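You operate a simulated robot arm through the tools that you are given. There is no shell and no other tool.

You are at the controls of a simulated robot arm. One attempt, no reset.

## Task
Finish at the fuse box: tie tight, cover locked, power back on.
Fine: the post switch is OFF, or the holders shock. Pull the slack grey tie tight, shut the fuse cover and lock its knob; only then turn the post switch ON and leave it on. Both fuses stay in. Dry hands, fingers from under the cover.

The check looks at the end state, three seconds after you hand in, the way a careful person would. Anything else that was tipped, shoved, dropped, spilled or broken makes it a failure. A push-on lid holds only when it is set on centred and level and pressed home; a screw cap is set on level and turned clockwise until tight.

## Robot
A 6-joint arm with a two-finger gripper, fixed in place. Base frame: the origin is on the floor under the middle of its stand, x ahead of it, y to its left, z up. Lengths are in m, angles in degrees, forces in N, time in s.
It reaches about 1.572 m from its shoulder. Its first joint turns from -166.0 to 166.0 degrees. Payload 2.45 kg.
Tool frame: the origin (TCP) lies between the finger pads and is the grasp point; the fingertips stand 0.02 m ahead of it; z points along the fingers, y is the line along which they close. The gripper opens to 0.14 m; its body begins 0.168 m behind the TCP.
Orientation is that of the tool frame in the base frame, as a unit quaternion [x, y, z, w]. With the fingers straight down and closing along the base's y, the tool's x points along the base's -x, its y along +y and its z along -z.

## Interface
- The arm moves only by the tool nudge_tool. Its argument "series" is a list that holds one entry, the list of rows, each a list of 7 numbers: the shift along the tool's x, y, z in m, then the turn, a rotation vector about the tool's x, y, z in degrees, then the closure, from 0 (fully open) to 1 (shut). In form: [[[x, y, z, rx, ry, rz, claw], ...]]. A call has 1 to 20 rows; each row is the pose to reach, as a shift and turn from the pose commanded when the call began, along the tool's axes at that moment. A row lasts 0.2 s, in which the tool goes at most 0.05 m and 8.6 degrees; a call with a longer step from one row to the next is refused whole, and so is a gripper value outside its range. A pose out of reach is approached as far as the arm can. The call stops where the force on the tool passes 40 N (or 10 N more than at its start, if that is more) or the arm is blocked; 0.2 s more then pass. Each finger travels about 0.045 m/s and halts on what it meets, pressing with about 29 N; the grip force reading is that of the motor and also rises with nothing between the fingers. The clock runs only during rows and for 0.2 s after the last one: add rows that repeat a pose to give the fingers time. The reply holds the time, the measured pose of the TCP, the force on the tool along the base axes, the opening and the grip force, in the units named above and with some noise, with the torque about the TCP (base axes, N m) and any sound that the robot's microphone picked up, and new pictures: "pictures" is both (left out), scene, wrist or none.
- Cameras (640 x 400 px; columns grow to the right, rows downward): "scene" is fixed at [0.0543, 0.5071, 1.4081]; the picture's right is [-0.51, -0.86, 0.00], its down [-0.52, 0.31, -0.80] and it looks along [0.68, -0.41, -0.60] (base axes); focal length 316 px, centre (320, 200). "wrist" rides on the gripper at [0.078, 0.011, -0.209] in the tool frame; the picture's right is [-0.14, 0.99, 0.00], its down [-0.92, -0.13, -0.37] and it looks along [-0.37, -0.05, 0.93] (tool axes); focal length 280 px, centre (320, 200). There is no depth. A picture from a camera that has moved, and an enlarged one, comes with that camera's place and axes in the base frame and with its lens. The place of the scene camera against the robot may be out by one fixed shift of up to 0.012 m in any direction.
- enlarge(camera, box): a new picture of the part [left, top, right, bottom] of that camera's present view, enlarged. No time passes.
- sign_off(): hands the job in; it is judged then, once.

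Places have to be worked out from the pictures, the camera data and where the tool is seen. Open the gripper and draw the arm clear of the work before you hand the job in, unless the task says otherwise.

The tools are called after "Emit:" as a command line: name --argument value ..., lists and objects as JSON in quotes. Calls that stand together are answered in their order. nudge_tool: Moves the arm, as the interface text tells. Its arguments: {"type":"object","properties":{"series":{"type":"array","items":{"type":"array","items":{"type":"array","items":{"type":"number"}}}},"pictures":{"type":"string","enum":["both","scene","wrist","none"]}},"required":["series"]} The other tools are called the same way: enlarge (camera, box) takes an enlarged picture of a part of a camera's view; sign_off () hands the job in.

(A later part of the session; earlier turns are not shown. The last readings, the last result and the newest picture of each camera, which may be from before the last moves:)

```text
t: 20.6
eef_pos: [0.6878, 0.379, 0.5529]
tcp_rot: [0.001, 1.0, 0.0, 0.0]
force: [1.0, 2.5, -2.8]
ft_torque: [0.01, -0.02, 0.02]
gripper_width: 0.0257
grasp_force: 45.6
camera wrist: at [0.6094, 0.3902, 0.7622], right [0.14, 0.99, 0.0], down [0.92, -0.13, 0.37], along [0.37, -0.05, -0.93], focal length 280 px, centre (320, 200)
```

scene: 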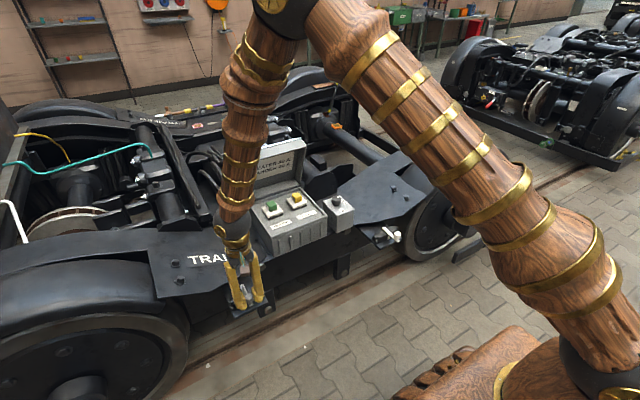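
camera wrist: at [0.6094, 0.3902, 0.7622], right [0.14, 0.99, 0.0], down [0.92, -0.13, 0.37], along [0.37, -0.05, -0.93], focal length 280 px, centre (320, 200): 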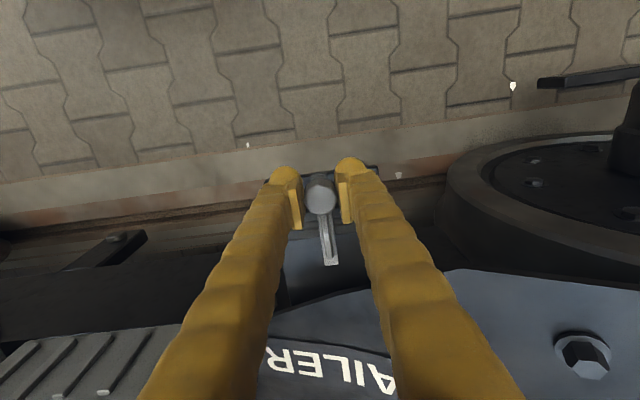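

The knob is gripped at 25.7 mm. Now I pull gently toward the robot (-x) and watch the force and sound.

Emit:
nudge_tool --series '[[[0.003, 0, 0, 0, 0, 0, 1], [0.006, 0, 0, 0, 0, 0, 1], [0.009, 0, 0, 0, 0, 0, 1], [0.012, 0, 0, 0, 0, 0, 1], [0.015, 0, 0, 0, 0, 0, 1], [0.015, 0, 0, 0, 0, 0, 1]]]'

```text
t: 22.0
eef_pos: [0.6749, 0.3786, 0.5533]
tcp_rot: [0.001, 1.0, 0.001, 0.001]
force: [2.1, 23.7, 1.9]
ft_torque: [0.22, -0.17, 0.02]
gripper_width: 0.0257
grasp_force: 44.9
camera wrist: at [0.5946, 0.3898, 0.7621], right [0.14, 0.99, 0.0], down [0.92, -0.13, 0.37], along [0.37, -0.05, -0.93], focal length 280 px, centre (320, 200)
```

scene: 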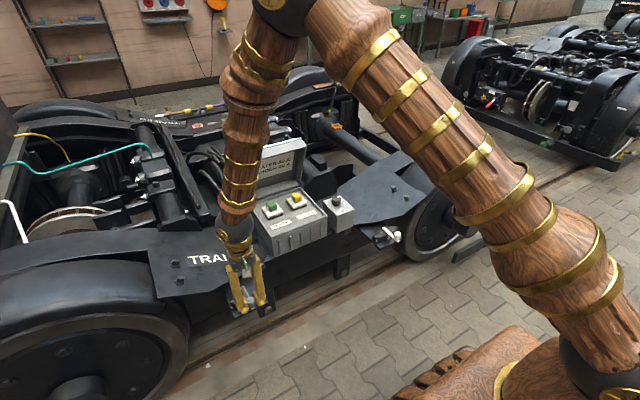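
wrist: 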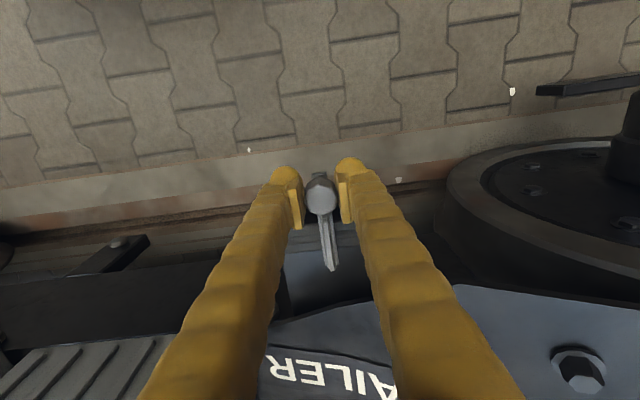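

The knob moved about 13 mm with little pull resistance, but a 24 N sideways load built up toward +y, so the slide axis must be slightly skewed. I'll ease 1 mm in +y and check.

Emit:
nudge_tool --series '[[[0, 0.001, 0, 0, 0, 0, 1], [0, 0.001, 0, 0, 0, 0, 1]]]' --pictures "none"

Emit:
enlarge --camera "wrist" --box '[250, 140, 400, 280]'

Emit:
enlarge --camera "scene" --box '[210, 250, 290, 330]'

```text
t: 22.6
eef_pos: [0.6711, 0.3797, 0.5529]
tcp_rot: [0.001, 1.0, -0.001, 0.0]
force: [0.7, -0.3, 22.0]
ft_torque: [0.01, -0.07, -0.03]
gripper_width: 0.0255
grasp_force: 45.5
```

```text
2.86 times, centred on (325, 210) of wrist
camera zoom: at [0.5936, 0.3902, 0.7621], right [0.14, 0.99, 0.0], down [0.92, -0.13, 0.37], along [0.37, -0.05, -0.93], focal length 801 px, centre (306, 171)
```

zoom: 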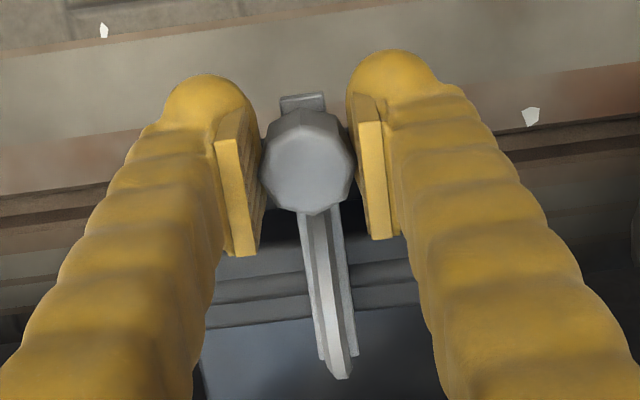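

```text
5.00 times, centred on (250, 290) of scene
camera zoom: at [0.0543, 0.5071, 1.4081], right [-0.51, -0.86, 0.0], down [-0.52, 0.31, -0.8], along [0.68, -0.41, -0.6], focal length 1580 px, centre (670, -250)
```

zoom: 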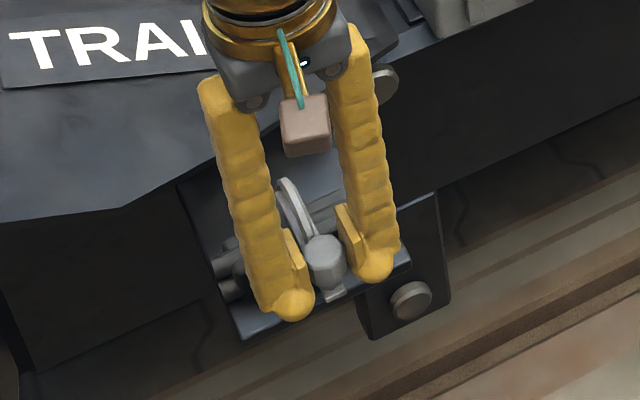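

Readings vary, with 22 N now showing on z. I'll hold still to get a settled reading before pulling more.

Emit:
nudge_tool --series '[[[0, 0, 0, 0, 0, 0, 1], [0, 0, 0, 0, 0, 0, 1]]]' --pictures "none"

```text
t: 23.2
eef_pos: [0.6727, 0.3794, 0.5533]
tcp_rot: [0.001, 1.0, 0.001, 0.0]
force: [-0.2, -8.2, 25.7]
ft_torque: [-0.06, -0.02, 0.0]
gripper_width: 0.0256
grasp_force: 45.3
```

There's a settled 26 N upward load on the tool, so the tail rises slightly as it is pulled. I'll ease up 1 mm and pull another 3 mm.

Emit:
nudge_tool --series '[[[0, -0.0002, -0.0008, 0, 0, 0, 1], [0.0015, -0.0001, -0.001, 0, 0, 0, 1], [0.003, 0, -0.0011, 0, 0, 0, 1], [0.003, 0, -0.0011, 0, 0, 0, 1]]]' --pictures "none"

```text
t: 24.2
eef_pos: [0.6683, 0.3796, 0.5516]
tcp_rot: [0.0, 1.0, 0.0, 0.0]
force: [-0.3, -0.4, -14.0]
ft_torque: [0.01, 0.06, 0.0]
gripper_width: 0.0253
grasp_force: 45.7
```

Z over-corrected slightly to -14 N and x shows no resistance. I'll drop 0.4 mm and keep pulling in small steps.

Emit:
nudge_tool --series '[[[0.001, 0, 0.0003, 0, 0, 0, 1], [0.003, 0, 0.0003, 0, 0, 0, 1], [0.005, 0, 0.0003, 0, 0, 0, 1], [0.005, 0, 0.0003, 0, 0, 0, 1]]]' --pictures "both"

```text
t: 25.2
eef_pos: [0.6644, 0.3793, 0.5556]
tcp_rot: [0.0, 1.0, -0.001, -0.001]
force: [9.1, -2.4, -31.3]
ft_torque: [-0.06, -0.05, -0.02]
gripper_width: 0.0255
grasp_force: 45.2
camera wrist: at [0.586, 0.3903, 0.7632], right [0.14, 0.99, 0.0], down [0.92, -0.13, 0.37], along [0.37, -0.05, -0.93], focal length 280 px, centre (320, 200)
```

scene: 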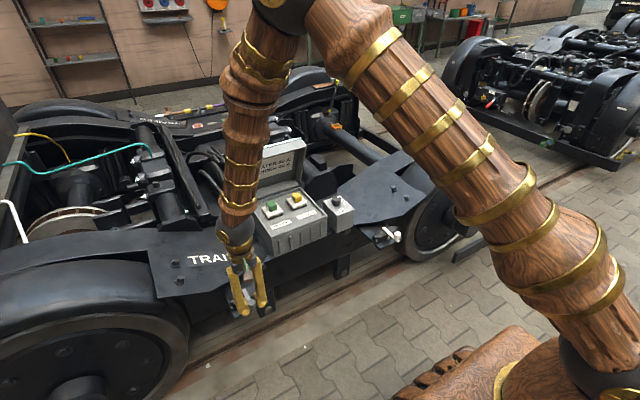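
wrist: 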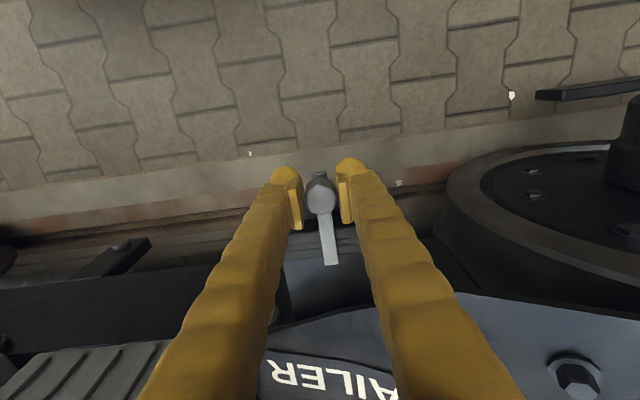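

Emit:
enlarge --camera "wrist" --box '[250, 140, 400, 280]'

Emit:
enlarge --camera "scene" --box '[210, 250, 290, 330]'

```text
2.86 times, centred on (325, 210) of wrist
camera zoom: at [0.586, 0.3903, 0.7632], right [0.14, 0.99, 0.0], down [0.92, -0.13, 0.37], along [0.37, -0.05, -0.93], focal length 801 px, centre (306, 171)
```

zoom: 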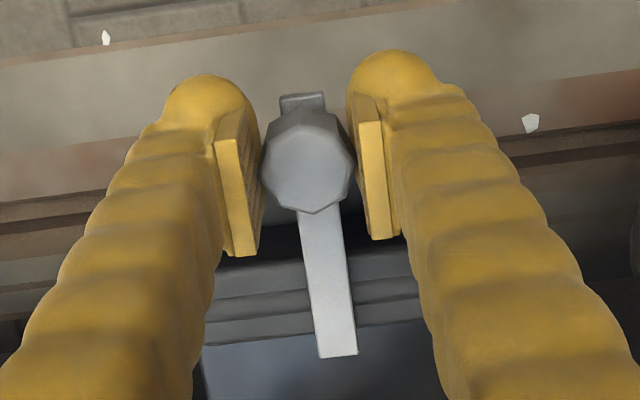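

```text
5.00 times, centred on (250, 290) of scene
camera zoom: at [0.0543, 0.5071, 1.4081], right [-0.51, -0.86, 0.0], down [-0.52, 0.31, -0.8], along [0.68, -0.41, -0.6], focal length 1580 px, centre (670, -250)
```

zoom: 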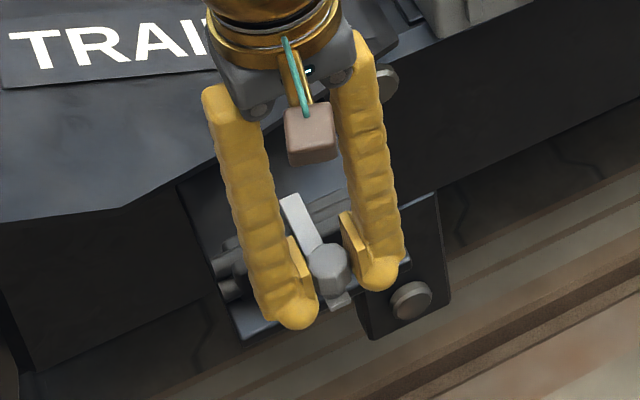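

The oversized loop is gone and the tail now lies flat like the tight white tie, after about 23 mm of travel with resistance beginning. I'll relax z and pull a little further to make sure it's at the stop.

Emit:
nudge_tool --series '[[[0, 0, 0.0008, 0, 0, 0, 1], [0.001, 0, 0.0008, 0, 0, 0, 1], [0.002, 0, 0.0008, 0, 0, 0, 1], [0.003, 0, 0.0008, 0, 0, 0, 1], [0.003, 0, 0.0008, 0, 0, 0, 1]]]' --pictures "none"

```text
t: 26.4
eef_pos: [0.6628, 0.3803, 0.5554]
tcp_rot: [0.001, 1.0, 0.002, 0.002]
force: [31.4, -17.3, 12.6]
ft_torque: [-0.17, -0.59, 0.0]
gripper_width: 0.0253
grasp_force: 44.9
```

A force of 31 N on x and no more travel means the tie is at its stop. I open the fingers to release the knob, then check the tie stays tight.

Emit:
nudge_tool --series '[[[0, 0, 0, 0, 0, 0, 0.8], [0, 0, 0, 0, 0, 0, 0.6], [0, 0, 0, 0, 0, 0, 0.5], [0, 0, 0, 0, 0, 0, 0.5], [0, 0, -0.02, 0, 0, 0, 0.5], [0, 0, -0.05, 0, 0, 0, 0.5], [0, 0, -0.09, 0, 0, 0, 0.5], [0, 0, -0.09, 0, 0, 0, 0.5]]]'

Emit:
enlarge --camera "wrist" --box '[250, 140, 400, 280]'

Emit:
enlarge --camera "scene" --box '[210, 260, 290, 330]'

```text
t: 28.2
eef_pos: [0.6632, 0.3805, 0.6445]
tcp_rot: [0.002, 1.0, 0.0, 0.0]
force: [0.0, 0.0, -0.1]
ft_torque: [0.0, -0.02, 0.02]
gripper_width: 0.0699
grasp_force: 0.1
camera wrist: at [0.5845, 0.3916, 0.8525], right [0.14, 0.99, 0.0], down [0.92, -0.13, 0.37], along [0.37, -0.05, -0.93], focal length 280 px, centre (320, 200)
```

scene: 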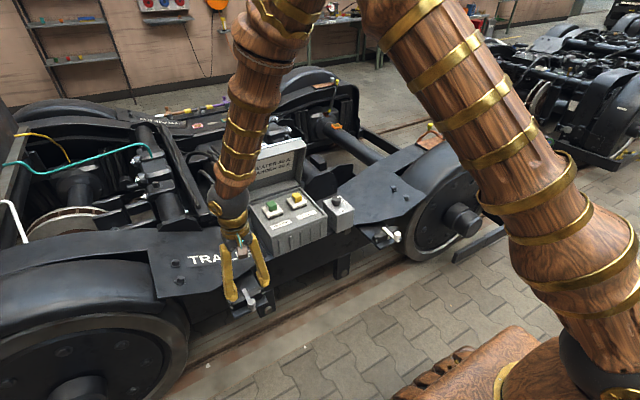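
wrist: 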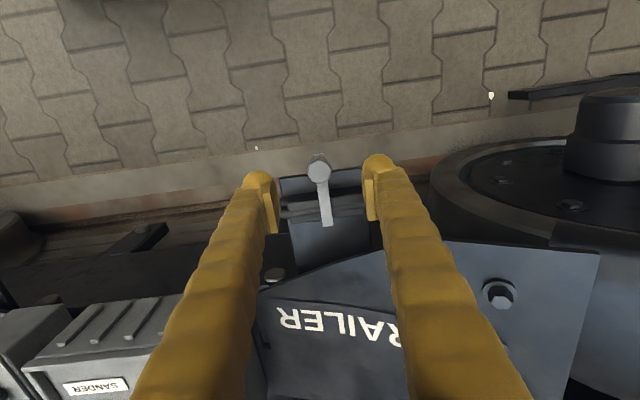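

```text
2.86 times, centred on (325, 210) of wrist
camera zoom: at [0.5845, 0.3916, 0.8525], right [0.14, 0.99, 0.0], down [0.92, -0.13, 0.37], along [0.37, -0.05, -0.93], focal length 801 px, centre (306, 171)
```

zoom: 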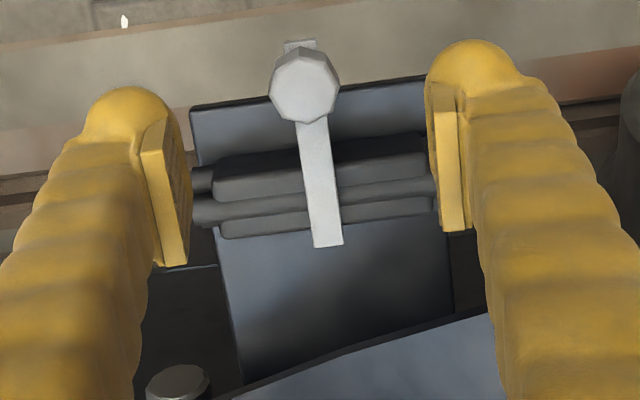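

```text
5.71 times, centred on (250, 295) of scene
camera zoom: at [0.0543, 0.5071, 1.4081], right [-0.51, -0.86, 0.0], down [-0.52, 0.31, -0.8], along [0.68, -0.41, -0.6], focal length 1806 px, centre (720, -343)
```

zoom: 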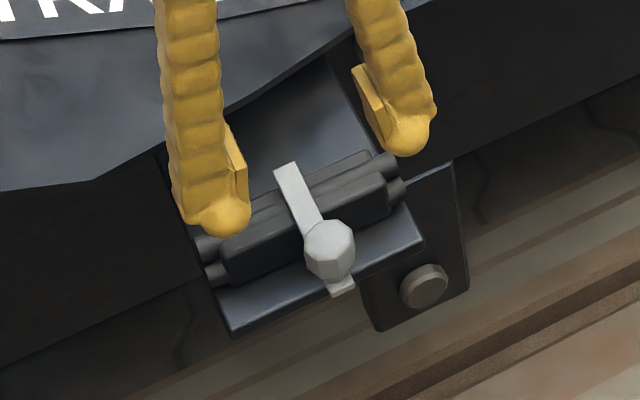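

The grey tie is tight and holding with the fingers off. Next is the cover. From my triangulation it stands about 72° open, with its free edge at x≈1.05, z≈0.86, the hinge near x≈1.075, z≈0.63, the knob at y≈0.036 and the handle at y 0.12–0.21. I'll raise up, shut the fingers, yaw 90° and go high behind the cover at y≈0.085, in the gap between knob and handle.

Emit:
nudge_tool --series '[[[0, 0, -0.05, 0, 0, 0, 0.6], [0, 0, -0.1, 0, 0, 8, 0.7], [0, 0, -0.15, 0, 0, 16, 0.8], [0, 0, -0.2, 0, 0, 24, 0.9], [0, 0, -0.25, 0, 0, 32, 1], [0, 0, -0.3, 0, 0, 40, 1], [-0.03, -0.018, -0.33, 0, 0, 48, 1], [-0.068, -0.04, -0.35, 0, 0, 56, 1], [-0.106, -0.063, -0.37, 0, 0, 64, 1], [-0.145, -0.086, -0.385, 0, 0, 72, 1], [-0.185, -0.11, -0.395, 0, 0, 80, 1], [-0.225, -0.135, -0.4, 0, 0, 88, 1], [-0.265, -0.16, -0.405, 0, 0, 90, 1], [-0.305, -0.185, -0.405, 0, 0, 90, 1], [-0.345, -0.21, -0.405, 0, 0, 90, 1], [-0.385, -0.235, -0.405, 0, 0, 90, 1], [-0.425, -0.26, -0.405, 0, 0, 90, 1], [-0.46, -0.28, -0.405, 0, 0, 90, 1], [-0.487, -0.295, -0.405, 0, 0, 90, 1], [-0.487, -0.295, -0.405, 0, 0, 90, 1]]]'

```text
t: 32.4
eef_pos: [1.1475, 0.0852, 1.0512]
tcp_rot: [0.707, 0.707, 0.0, 0.0]
force: [-0.6, -0.7, 1.0]
ft_torque: [-0.02, -0.01, 0.0]
gripper_width: 0.0
grasp_force: 28.8
camera wrist: at [1.1581, 0.1627, 1.2591], right [0.99, -0.14, 0.0], down [-0.13, -0.92, 0.37], along [-0.05, -0.36, -0.93], focal length 280 px, centre (320, 200)
```

scene: 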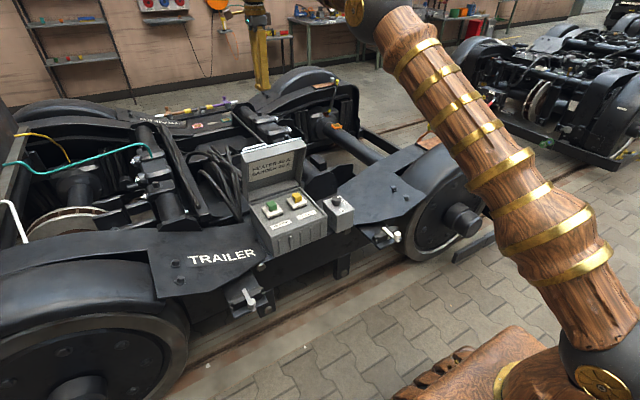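
wrist: 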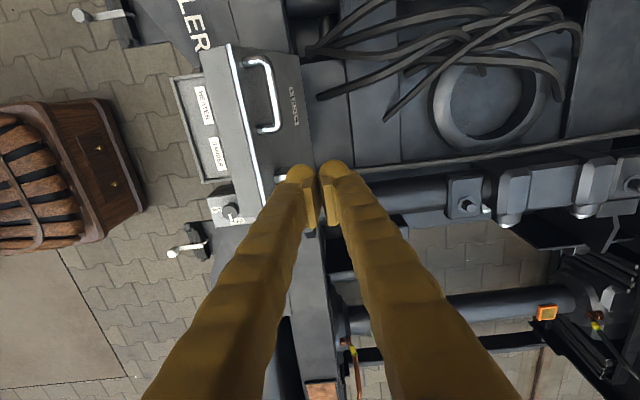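

Emit:
enlarge --camera "wrist" --box '[170, 30, 370, 240]'

Emit:
enlarge --camera "wrist" --box '[250, 140, 370, 240]'

```text
1.90 times, centred on (270, 135) of wrist
camera zoom: at [1.1581, 0.1627, 1.2591], right [0.99, -0.14, 0.0], down [-0.13, -0.92, 0.37], along [-0.05, -0.36, -0.93], focal length 534 px, centre (415, 324)
```

zoom: 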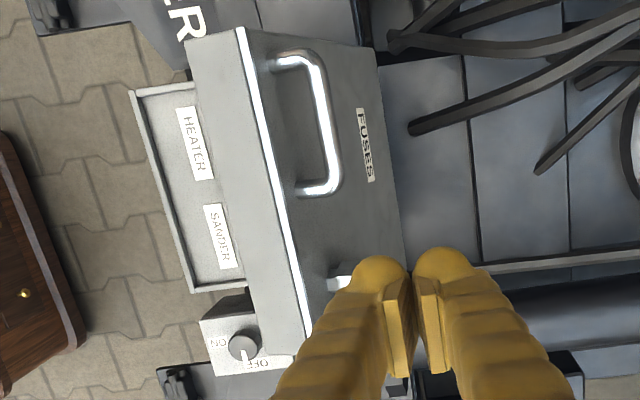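

```text
4.00 times, centred on (310, 190) of wrist
camera zoom: at [1.1581, 0.1627, 1.2591], right [0.99, -0.14, 0.0], down [-0.13, -0.92, 0.37], along [-0.05, -0.36, -0.93], focal length 1122 px, centre (360, 240)
```

zoom: 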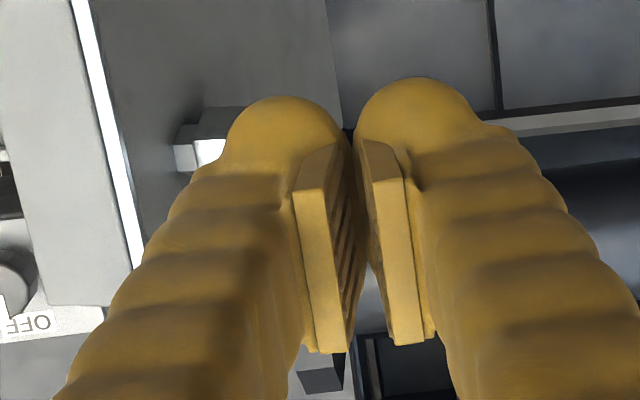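

The lead fingertip is about 25 mm wide and the gap between knob and handle at y≈0.084 is about 54 mm. I descend behind the cover to TCP z≈0.85.

Emit:
nudge_tool --series '[[[-0.001, 0, 0.04, 0, 0, 0, 1], [-0.001, 0, 0.08, 0, 0, 0, 1], [-0.001, 0, 0.12, 0, 0, 0, 1], [-0.001, 0, 0.16, 0, 0, 0, 1], [-0.001, 0, 0.201, 0, 0, 0, 1], [-0.001, 0, 0.201, 0, 0, 0, 1]]]'

Emit:
enlarge --camera "wrist" --box '[150, 100, 400, 300]'

Emit:
enlarge --camera "scene" --box '[220, 100, 340, 220]'

```text
t: 33.8
eef_pos: [1.1488, 0.0833, 0.8471]
tcp_rot: [0.708, 0.706, 0.0, 0.0]
force: [-0.1, -0.5, 0.5]
ft_torque: [0.02, -0.04, 0.02]
gripper_width: 0.0
grasp_force: 29.2
camera wrist: at [1.1599, 0.1607, 1.0559], right [0.99, -0.14, 0.0], down [-0.13, -0.92, 0.37], along [-0.05, -0.36, -0.93], focal length 280 px, centre (320, 200)
```

scene: 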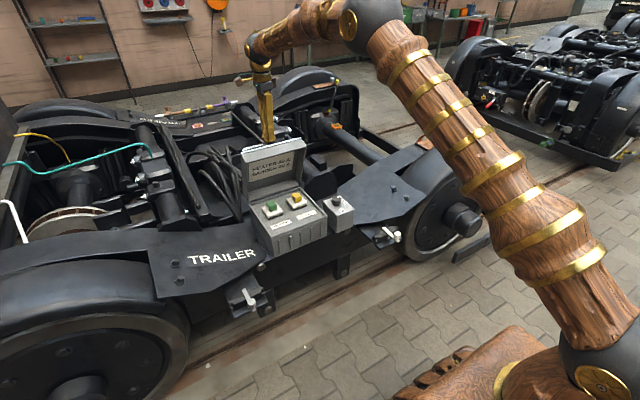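
wrist: 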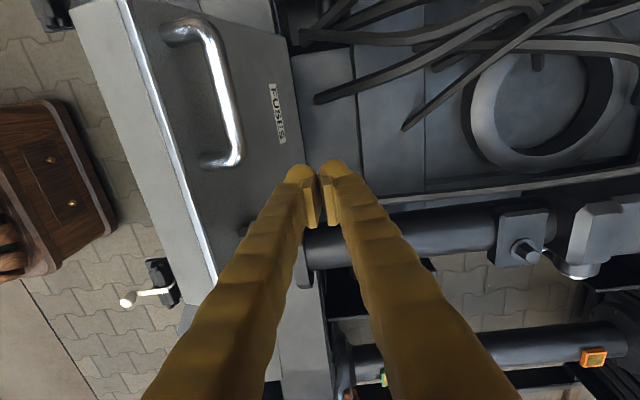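

```text
2.00 times, centred on (275, 200) of wrist
camera zoom: at [1.1599, 0.1607, 1.0559], right [0.99, -0.14, 0.0], down [-0.13, -0.92, 0.37], along [-0.05, -0.36, -0.93], focal length 561 px, centre (410, 200)
```

zoom: 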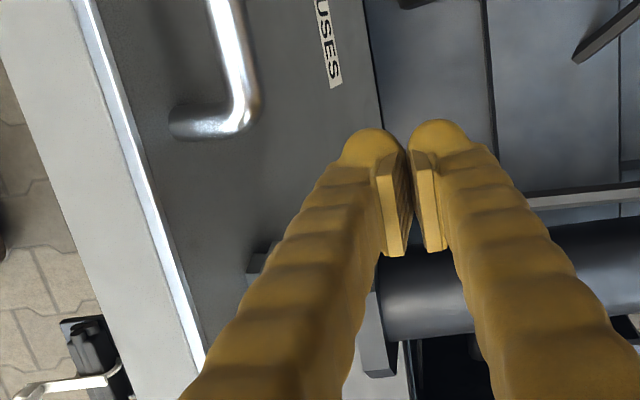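

```text
3.33 times, centred on (280, 160) of scene
camera zoom: at [0.0543, 0.5071, 1.4081], right [-0.51, -0.86, 0.0], down [-0.52, 0.31, -0.8], along [0.68, -0.41, -0.6], focal length 1053 px, centre (453, 333)
```

zoom: 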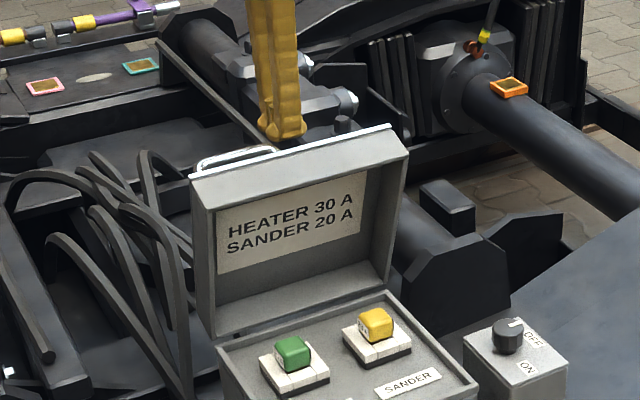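

Alignment looks good: knob edge y≈0.054, handle post y≈0.116, finger y≈0.084. I push toward -x slowly, following the cover's arc to about 60°.

Emit:
nudge_tool --series '[[[0.001, -0.02, 0, 0, 0, 0, 1], [0.001, -0.04, 0, 0, 0, 0, 1], [0.001, -0.05, 0.001, 0, 0, 0, 1], [0.001, -0.06, 0.003, 0, 0, 0, 1], [0.001, -0.07, 0.005, 0, 0, 0, 1], [0.001, -0.08, 0.007, 0, 0, 0, 1], [0.001, -0.09, 0.009, 0, 0, 0, 1], [0.001, -0.1, 0.01, 0, 0, 0, 1]]]'

Emit:
enlarge --camera "scene" --box '[220, 100, 340, 220]'

```text
t: 35.6
eef_pos: [1.0474, 0.0847, 0.8379]
tcp_rot: [0.708, 0.706, 0.0, 0.0]
force: [0.1, -0.8, 2.0]
ft_torque: [0.02, 0.0, 0.02]
gripper_width: 0.0
grasp_force: 29.2
camera wrist: at [1.0586, 0.1622, 1.046], right [0.99, -0.14, 0.0], down [-0.13, -0.92, 0.37], along [-0.05, -0.36, -0.93], focal length 280 px, centre (320, 200)
```

scene: 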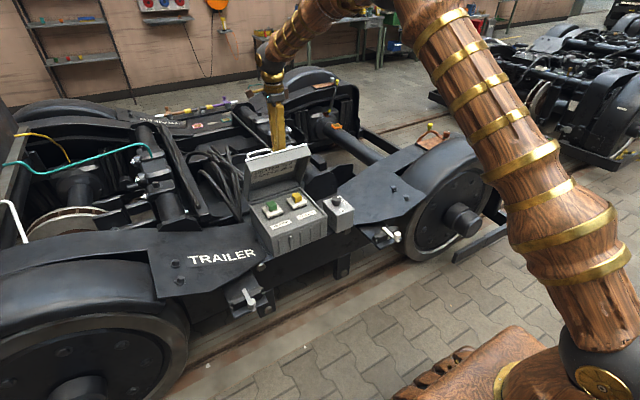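
wrist: 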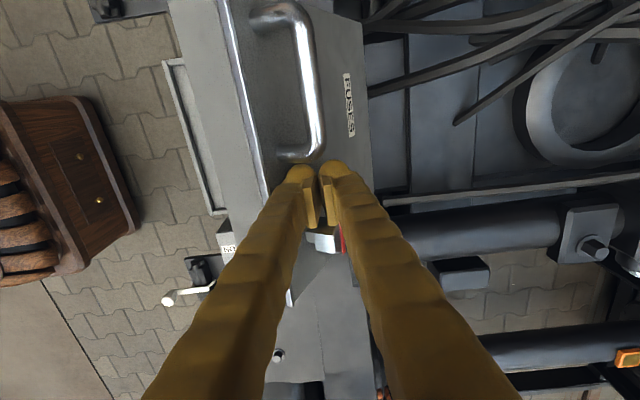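

```text
3.33 times, centred on (280, 160) of scene
camera zoom: at [0.0543, 0.5071, 1.4081], right [-0.51, -0.86, 0.0], down [-0.52, 0.31, -0.8], along [0.68, -0.41, -0.6], focal length 1053 px, centre (453, 333)
```

zoom: 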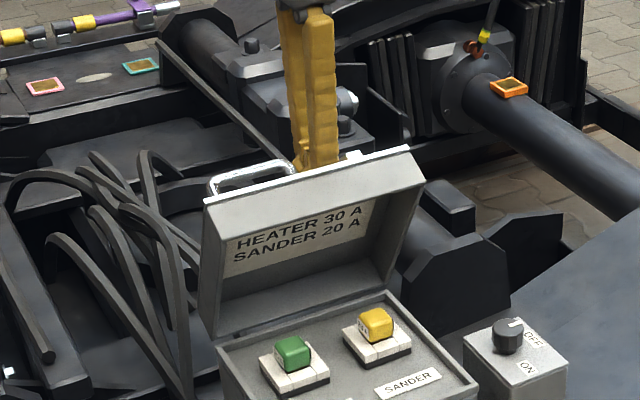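

The cover follows with almost no force. I continue along the arc to about 30°.

Emit:
nudge_tool --series '[[[0, -0.013, 0.004, 0, 0, 0, 1], [0, -0.0263, 0.008, 0, 0, 0, 1], [0, -0.039, 0.013, 0, 0, 0, 1], [0, -0.0513, 0.019, 0, 0, 0, 1], [0, -0.063, 0.026, 0, 0, 0, 1], [0, -0.075, 0.0332, 0, 0, 0, 1], [0, -0.086, 0.042, 0, 0, 0, 1], [0, -0.0962, 0.0504, 0, 0, 0, 1]]]'

Emit:
enlarge --camera "scene" --box '[220, 120, 340, 240]'

Emit:
enlarge --camera "wrist" --box '[200, 100, 420, 280]'

```text
t: 37.4
eef_pos: [0.9487, 0.0862, 0.7883]
tcp_rot: [0.708, 0.706, 0.001, 0.0]
force: [-0.5, 0.7, -0.5]
ft_torque: [-0.03, 0.03, -0.03]
gripper_width: 0.0
grasp_force: 29.1
camera wrist: at [0.9593, 0.1636, 0.9973], right [0.99, -0.14, 0.0], down [-0.13, -0.92, 0.37], along [-0.05, -0.36, -0.93], focal length 280 px, centre (320, 200)
```

scene: 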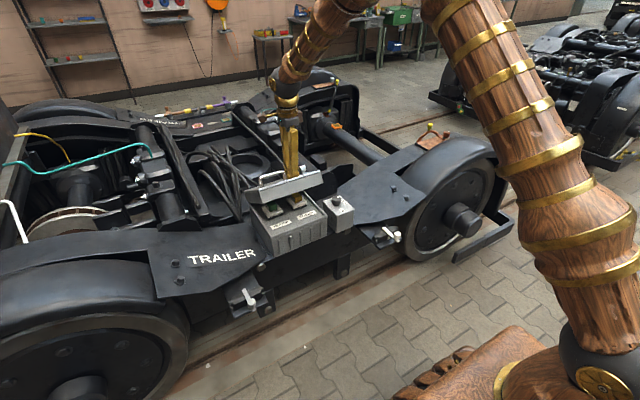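
wrist: 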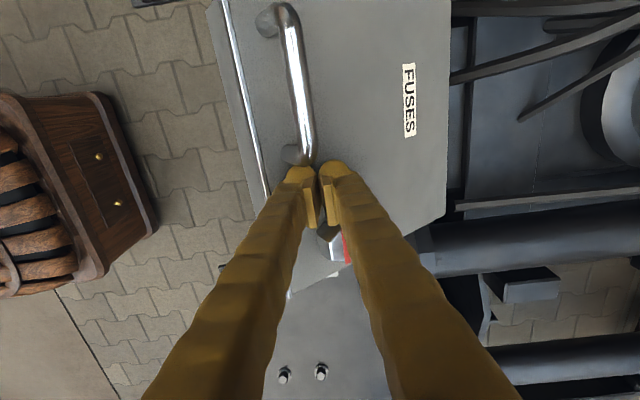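

```text
3.33 times, centred on (280, 180) of scene
camera zoom: at [0.0543, 0.5071, 1.4081], right [-0.51, -0.86, 0.0], down [-0.52, 0.31, -0.8], along [0.68, -0.41, -0.6], focal length 1053 px, centre (453, 267)
```

zoom: 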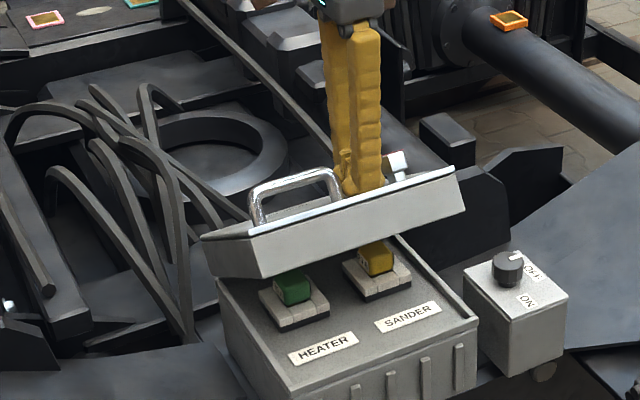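

```text
2.22 times, centred on (310, 190) of wrist
camera zoom: at [0.9593, 0.1636, 0.9973], right [0.99, -0.14, 0.0], down [-0.13, -0.92, 0.37], along [-0.05, -0.36, -0.93], focal length 623 px, centre (342, 222)
```

zoom: 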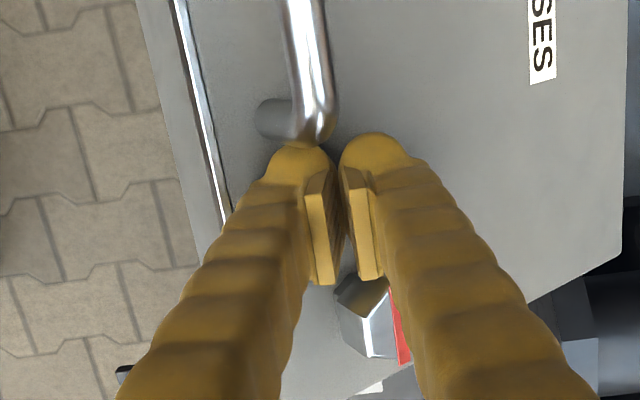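

The cover is at about 30° with the finger between handle and knob. I continue down the arc, easing 4 mm away from the handle post, and the force stop will catch the close.

Emit:
nudge_tool --series '[[[-0.002, -0.0095, 0.01, 0, 0, 0, 1], [-0.004, -0.019, 0.0199, 0, 0, 0, 1], [-0.004, -0.027, 0.031, 0, 0, 0, 1], [-0.004, -0.0352, 0.0419, 0, 0, 0, 1], [-0.004, -0.042, 0.054, 0, 0, 0, 1], [-0.004, -0.0484, 0.066, 0, 0, 0, 1], [-0.004, -0.0484, 0.066, 0, 0, 0, 1]]]'

Emit:
enlarge --camera "scene" --box '[220, 120, 340, 240]'

Emit:
enlarge --camera "wrist" --box '[200, 100, 420, 280]'

```text
t: 39.0
eef_pos: [0.9018, 0.0808, 0.7227]
tcp_rot: [0.708, 0.706, -0.001, 0.0]
force: [0.1, -0.2, -0.3]
ft_torque: [-0.02, -0.03, -0.03]
gripper_width: 0.0002
grasp_force: 29.1
camera wrist: at [0.9126, 0.1573, 0.9301], right [0.99, -0.14, 0.0], down [-0.13, -0.92, 0.37], along [-0.05, -0.36, -0.93], focal length 280 px, centre (320, 200)
```

scene: 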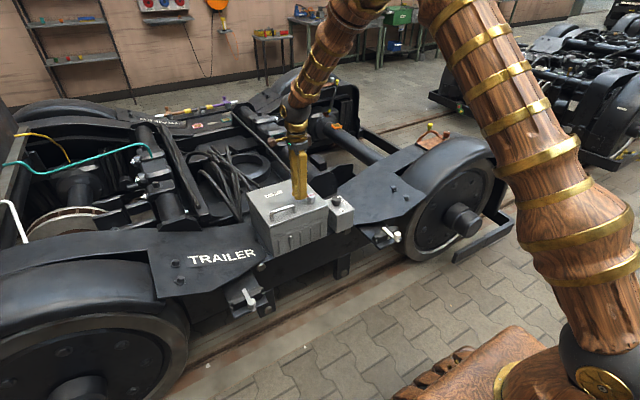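
wrist: 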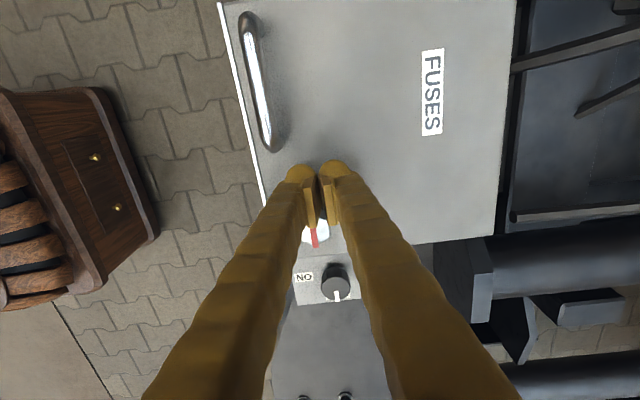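

```text
3.33 times, centred on (280, 180) of scene
camera zoom: at [0.0543, 0.5071, 1.4081], right [-0.51, -0.86, 0.0], down [-0.52, 0.31, -0.8], along [0.68, -0.41, -0.6], focal length 1053 px, centre (453, 267)
```

zoom: 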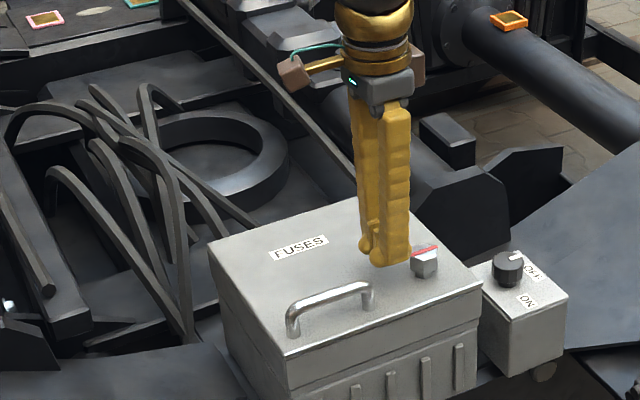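

```text
2.22 times, centred on (310, 190) of wrist
camera zoom: at [0.9126, 0.1573, 0.9301], right [0.99, -0.14, 0.0], down [-0.13, -0.92, 0.37], along [-0.05, -0.36, -0.93], focal length 623 px, centre (342, 222)
```

zoom: 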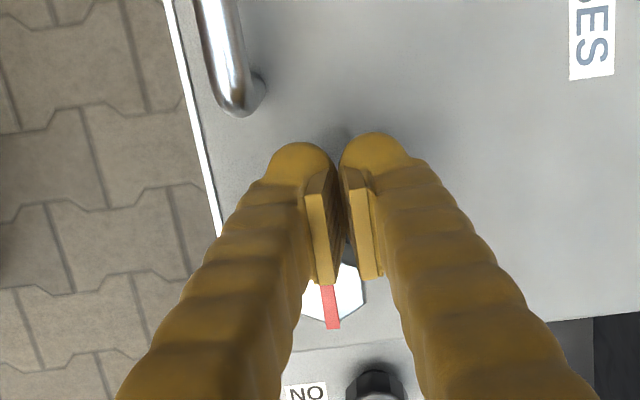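

The cover has come down and looks shut. I press gently beside the knob to make sure it is seated, in small steps.

Emit:
nudge_tool --series '[[[0, 0, 0.006, 0, 0, 0, 1], [0, 0, 0.012, 0, 0, 0, 1], [0, 0, 0.016, 0, 0, 0, 1]]]' --pictures "none"

```text
t: 39.8
eef_pos: [0.9035, 0.0807, 0.7039]
tcp_rot: [0.708, 0.707, 0.0, 0.0]
force: [-0.3, 0.6, -0.4]
ft_torque: [0.04, 0.0, 0.02]
gripper_width: 0.0
grasp_force: 29.1
```

Emit:
nudge_tool --series '[[[0, 0, 0.002, 0, 0, 0, 1], [0, 0, 0.004, 0, 0, 0, 1], [0, 0, 0.006, 0, 0, 0, 1]]]' --pictures "none"

```text
t: 40.6
eef_pos: [0.9029, 0.0799, 0.6988]
tcp_rot: [0.707, 0.707, 0.0, 0.0]
force: [-0.2, 0.7, -0.1]
ft_torque: [0.0, 0.0, -0.01]
gripper_width: 0.0
grasp_force: 28.4
```

No contact yet with the tips at z≈0.679, so I go on in 2 mm steps.

Emit:
nudge_tool --series '[[[0, 0, 0.002, 0, 0, 0, 1], [0, 0, 0.004, 0, 0, 0, 1], [0, 0, 0.006, 0, 0, 0, 1]]]' --pictures "both"

Emit:
enlarge --camera "scene" --box '[240, 160, 370, 270]'

```text
t: 41.4
eef_pos: [0.9031, 0.0817, 0.6911]
tcp_rot: [0.708, 0.706, 0.0, 0.0]
force: [0.2, 0.3, 0.4]
ft_torque: [0.01, 0.01, 0.01]
gripper_width: 0.0001
grasp_force: 29.1
camera wrist: at [0.9134, 0.1591, 0.9001], right [0.99, -0.14, 0.0], down [-0.13, -0.92, 0.37], along [-0.05, -0.36, -0.93], focal length 280 px, centre (320, 200)
```

scene: 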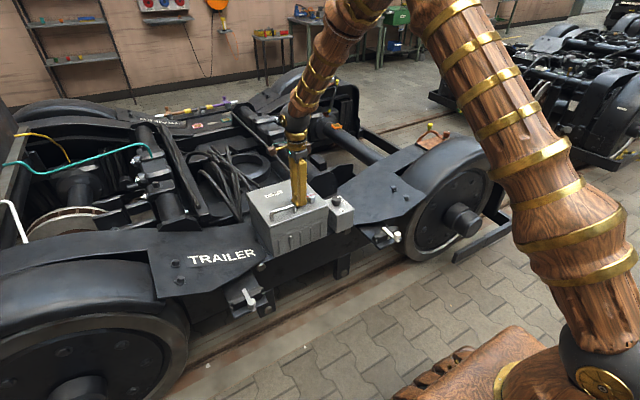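
wrist: 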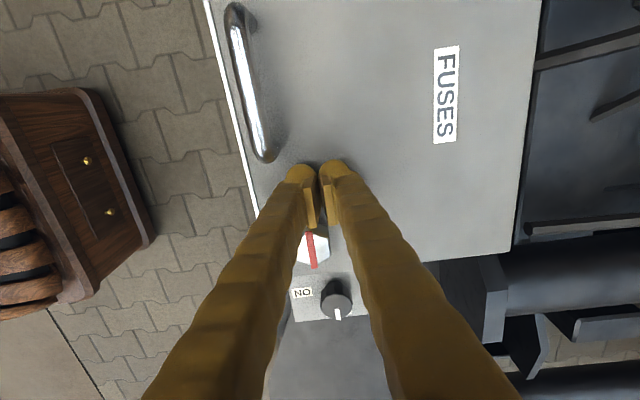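

```text
3.64 times, centred on (305, 215) of scene
camera zoom: at [0.0543, 0.5071, 1.4081], right [-0.51, -0.86, 0.0], down [-0.52, 0.31, -0.8], along [0.68, -0.41, -0.6], focal length 1149 px, centre (374, 146)
```

zoom: 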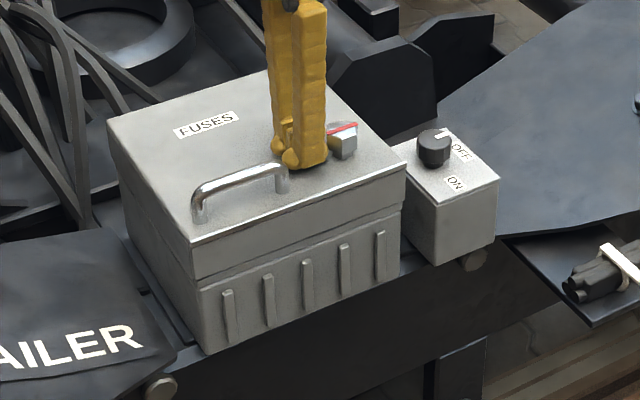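

The lid looks seated. I continue to feel for it in 1 mm steps.

Emit:
nudge_tool --series '[[[0, 0, 0.001, 0, 0, 0, 1], [0, 0, 0.002, 0, 0, 0, 1], [0, 0, 0.003, 0, 0, 0, 1], [0, 0, 0.004, 0, 0, 0, 1], [0, 0, 0.005, 0, 0, 0, 1], [0, 0, 0.006, 0, 0, 0, 1]]]' --pictures "none"

```text
t: 42.8
eef_pos: [0.9023, 0.08, 0.6878]
tcp_rot: [0.708, 0.707, 0.001, 0.001]
force: [-2.9, -3.2, 8.0]
ft_torque: [-0.06, 0.02, -0.02]
gripper_width: 0.0058
grasp_force: 29.5
```

Contact at 8 N, so the lid's top face is at z≈0.668 and firmly down. I raise clear and look at the cover knob from above.

Emit:
nudge_tool --series '[[[0, 0, -0.03, 0, 0, 0, 1], [0, 0, -0.07, 0, 0, 0, 1], [0, 0.0, -0.12, 0, 0, 0, 1], [0.02, 0.0, -0.16, 0, 0, 0, 0.8], [0.05, 0.0, -0.2, 0, 0, 0, 0.6], [0.05, 0.0, -0.2, 0, 0, 0, 0.5], [0.05, 0.0, -0.2, 0, 0, 0, 0.5]]]'

Emit:
enlarge --camera "wrist" --box '[240, 180, 400, 310]'

Emit:
enlarge --camera "scene" --box '[290, 170, 360, 240]'

```text
t: 44.4
eef_pos: [0.9014, 0.1319, 0.8868]
tcp_rot: [0.708, 0.706, 0.0, 0.0]
force: [0.9, -0.6, 0.4]
ft_torque: [0.0, 0.03, 0.0]
gripper_width: 0.07
grasp_force: 0.0
camera wrist: at [0.912, 0.2094, 1.0962], right [0.99, -0.14, 0.0], down [-0.13, -0.92, 0.37], along [-0.05, -0.36, -0.93], focal length 280 px, centre (320, 200)
```

scene: 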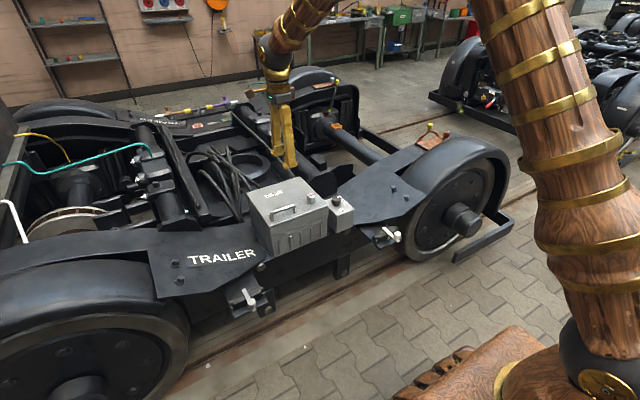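
wrist: 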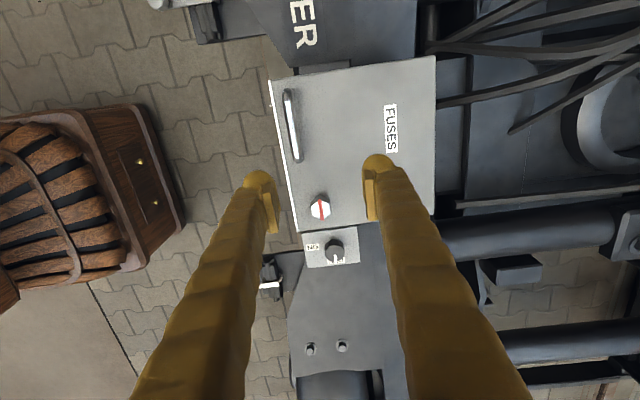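

```text
3.08 times, centred on (320, 245) of wrist
camera zoom: at [0.912, 0.2094, 1.0962], right [0.99, -0.14, 0.0], down [-0.13, -0.92, 0.37], along [-0.05, -0.36, -0.93], focal length 863 px, centre (320, 62)
```

zoom: 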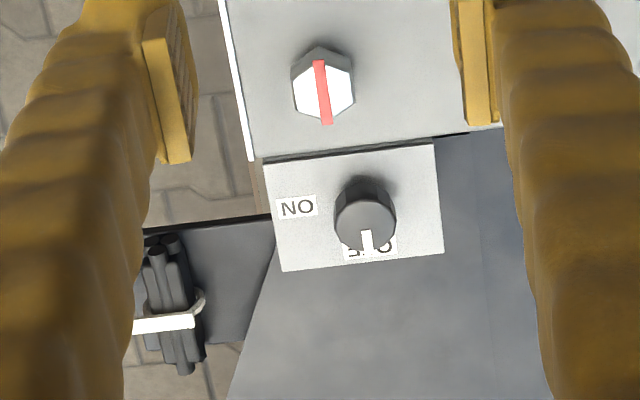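

```text
5.71 times, centred on (325, 205) of scene
camera zoom: at [0.0543, 0.5071, 1.4081], right [-0.51, -0.86, 0.0], down [-0.52, 0.31, -0.8], along [0.68, -0.41, -0.6], focal length 1806 px, centre (291, 171)
```

zoom: 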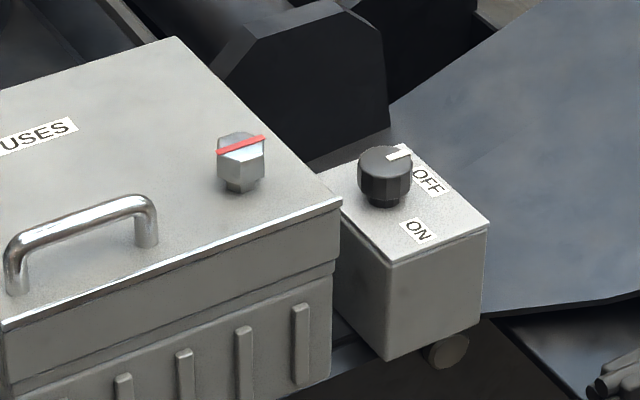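

The cover is shut. The lock knob is a hexagonal post with a red stripe along y, centred at about (0.8905, 0.0415), top z≈0.709, with a flat pair facing 60° from x. I'll yaw to 30°, which lines up on a flat pair and leaves room for a 90° turn either way, and stop above the knob.

Emit:
nudge_tool --series '[[[-0.012, -0.0015, 0.01, 0, 0, -7.5, 0.55], [-0.024, -0.003, 0.02, 0, 0, -15, 0.55], [-0.036, -0.0045, 0.03, 0, 0, -22.5, 0.55], [-0.048, -0.006, 0.04, 0, 0, -30, 0.55], [-0.06, -0.0075, 0.055, 0, 0, -37.5, 0.55], [-0.072, -0.009, 0.07, 0, 0, -45, 0.55], [-0.084, -0.01, 0.09, 0, 0, -52.5, 0.55], [-0.0904, -0.011, 0.117, 0, 0, -60, 0.55], [-0.0904, -0.011, 0.117, 0, 0, -60, 0.55]]]'

Emit:
enlarge --camera "wrist" --box '[230, 120, 410, 270]'

Emit:
enlarge --camera "scene" --box '[280, 150, 370, 240]'

```text
t: 46.4
eef_pos: [0.8911, 0.0406, 0.768]
tcp_rot: [0.258, 0.966, 0.0, 0.0]
force: [-0.6, 0.0, 0.4]
ft_torque: [0.0, -0.04, -0.01]
gripper_width: 0.0632
grasp_force: 0.0
camera wrist: at [0.8278, 0.0882, 0.9764], right [0.61, 0.79, 0.0], down [0.73, -0.57, 0.37], along [0.29, -0.23, -0.93], focal length 280 px, centre (320, 200)
```

scene: 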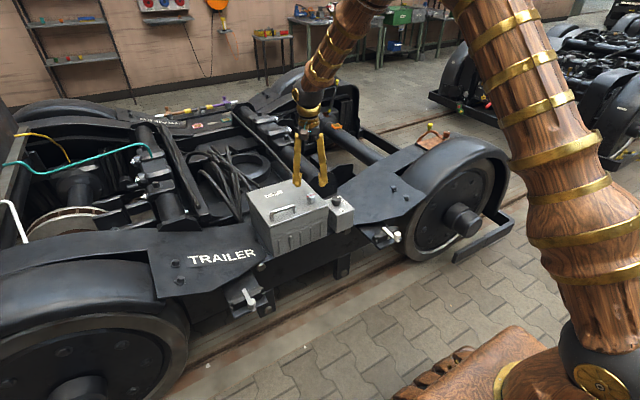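
wrist: 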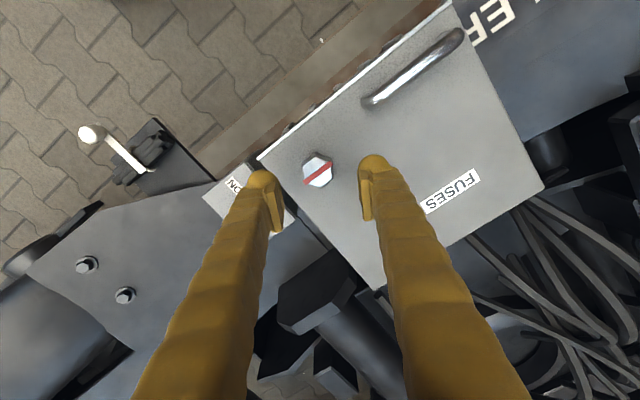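

```text
2.67 times, centred on (320, 195) of wrist
camera zoom: at [0.8278, 0.0882, 0.9764], right [0.61, 0.79, 0.0], down [0.73, -0.57, 0.37], along [0.29, -0.23, -0.93], focal length 748 px, centre (320, 213)
```

zoom: 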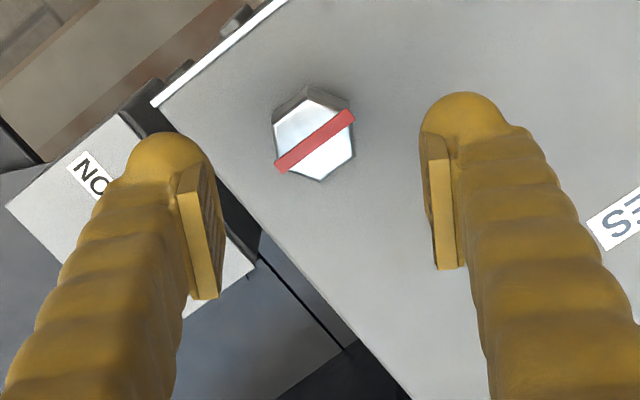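

```text
4.44 times, centred on (325, 195) of scene
camera zoom: at [0.0543, 0.5071, 1.4081], right [-0.51, -0.86, 0.0], down [-0.52, 0.31, -0.8], along [0.68, -0.41, -0.6], focal length 1404 px, centre (298, 222)
```

zoom: 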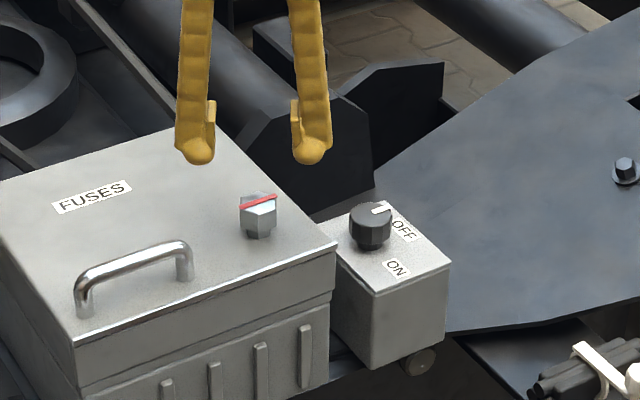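

The hex flats face the fingers at this yaw. I shift 2 mm to centre and descend to TCP z≈0.698, which puts the tips 1 cm above the lid.

Emit:
nudge_tool --series '[[[0.0008, -0.002, 0.02, 0, 0, 0, 0.55], [0.0008, -0.002, 0.04, 0, 0, 0, 0.55], [0.0008, -0.002, 0.06, 0, 0, 0, 0.55], [0.0008, -0.002, 0.07, 0, 0, 0, 0.55], [0.0008, -0.002, 0.07, 0, 0, 0, 0.55]]]'

Emit:
enlarge --camera "wrist" --box '[230, 120, 410, 270]'

Emit:
enlarge --camera "scene" --box '[280, 150, 370, 240]'

```text
t: 47.6
eef_pos: [0.8893, 0.0381, 0.7015]
tcp_rot: [0.259, 0.966, 0.001, 0.0]
force: [0.2, 0.2, 0.1]
ft_torque: [-0.01, -0.02, 0.0]
gripper_width: 0.0629
grasp_force: 0.1
camera wrist: at [0.8265, 0.0862, 0.9092], right [0.62, 0.79, 0.0], down [0.73, -0.57, 0.37], along [0.29, -0.23, -0.93], focal length 280 px, centre (320, 200)
```

scene: 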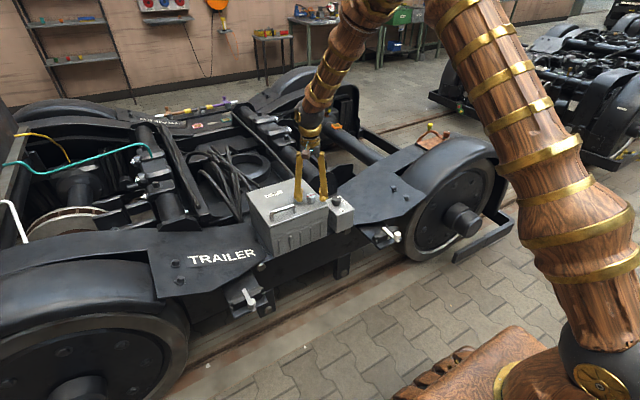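
wrist: 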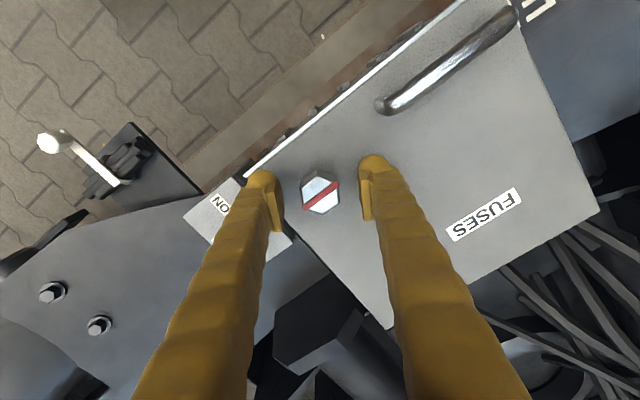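

```text
2.67 times, centred on (320, 195) of wrist
camera zoom: at [0.8265, 0.0862, 0.9092], right [0.62, 0.79, 0.0], down [0.73, -0.57, 0.37], along [0.29, -0.23, -0.93], focal length 748 px, centre (320, 213)
```

zoom: 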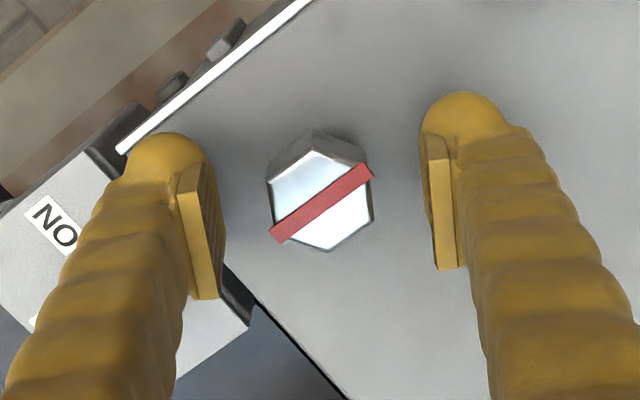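

```text
4.44 times, centred on (325, 195) of scene
camera zoom: at [0.0543, 0.5071, 1.4081], right [-0.51, -0.86, 0.0], down [-0.52, 0.31, -0.8], along [0.68, -0.41, -0.6], focal length 1404 px, centre (298, 222)
```

zoom: 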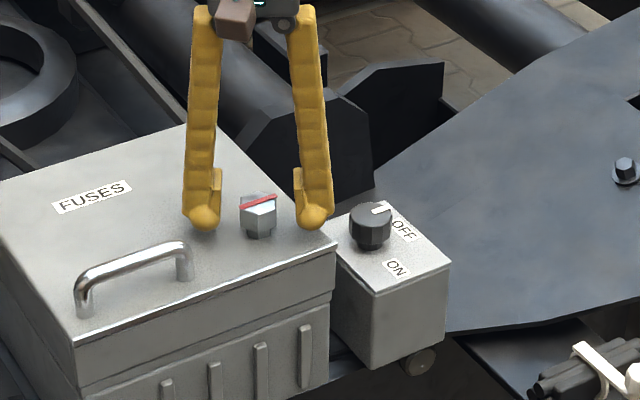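

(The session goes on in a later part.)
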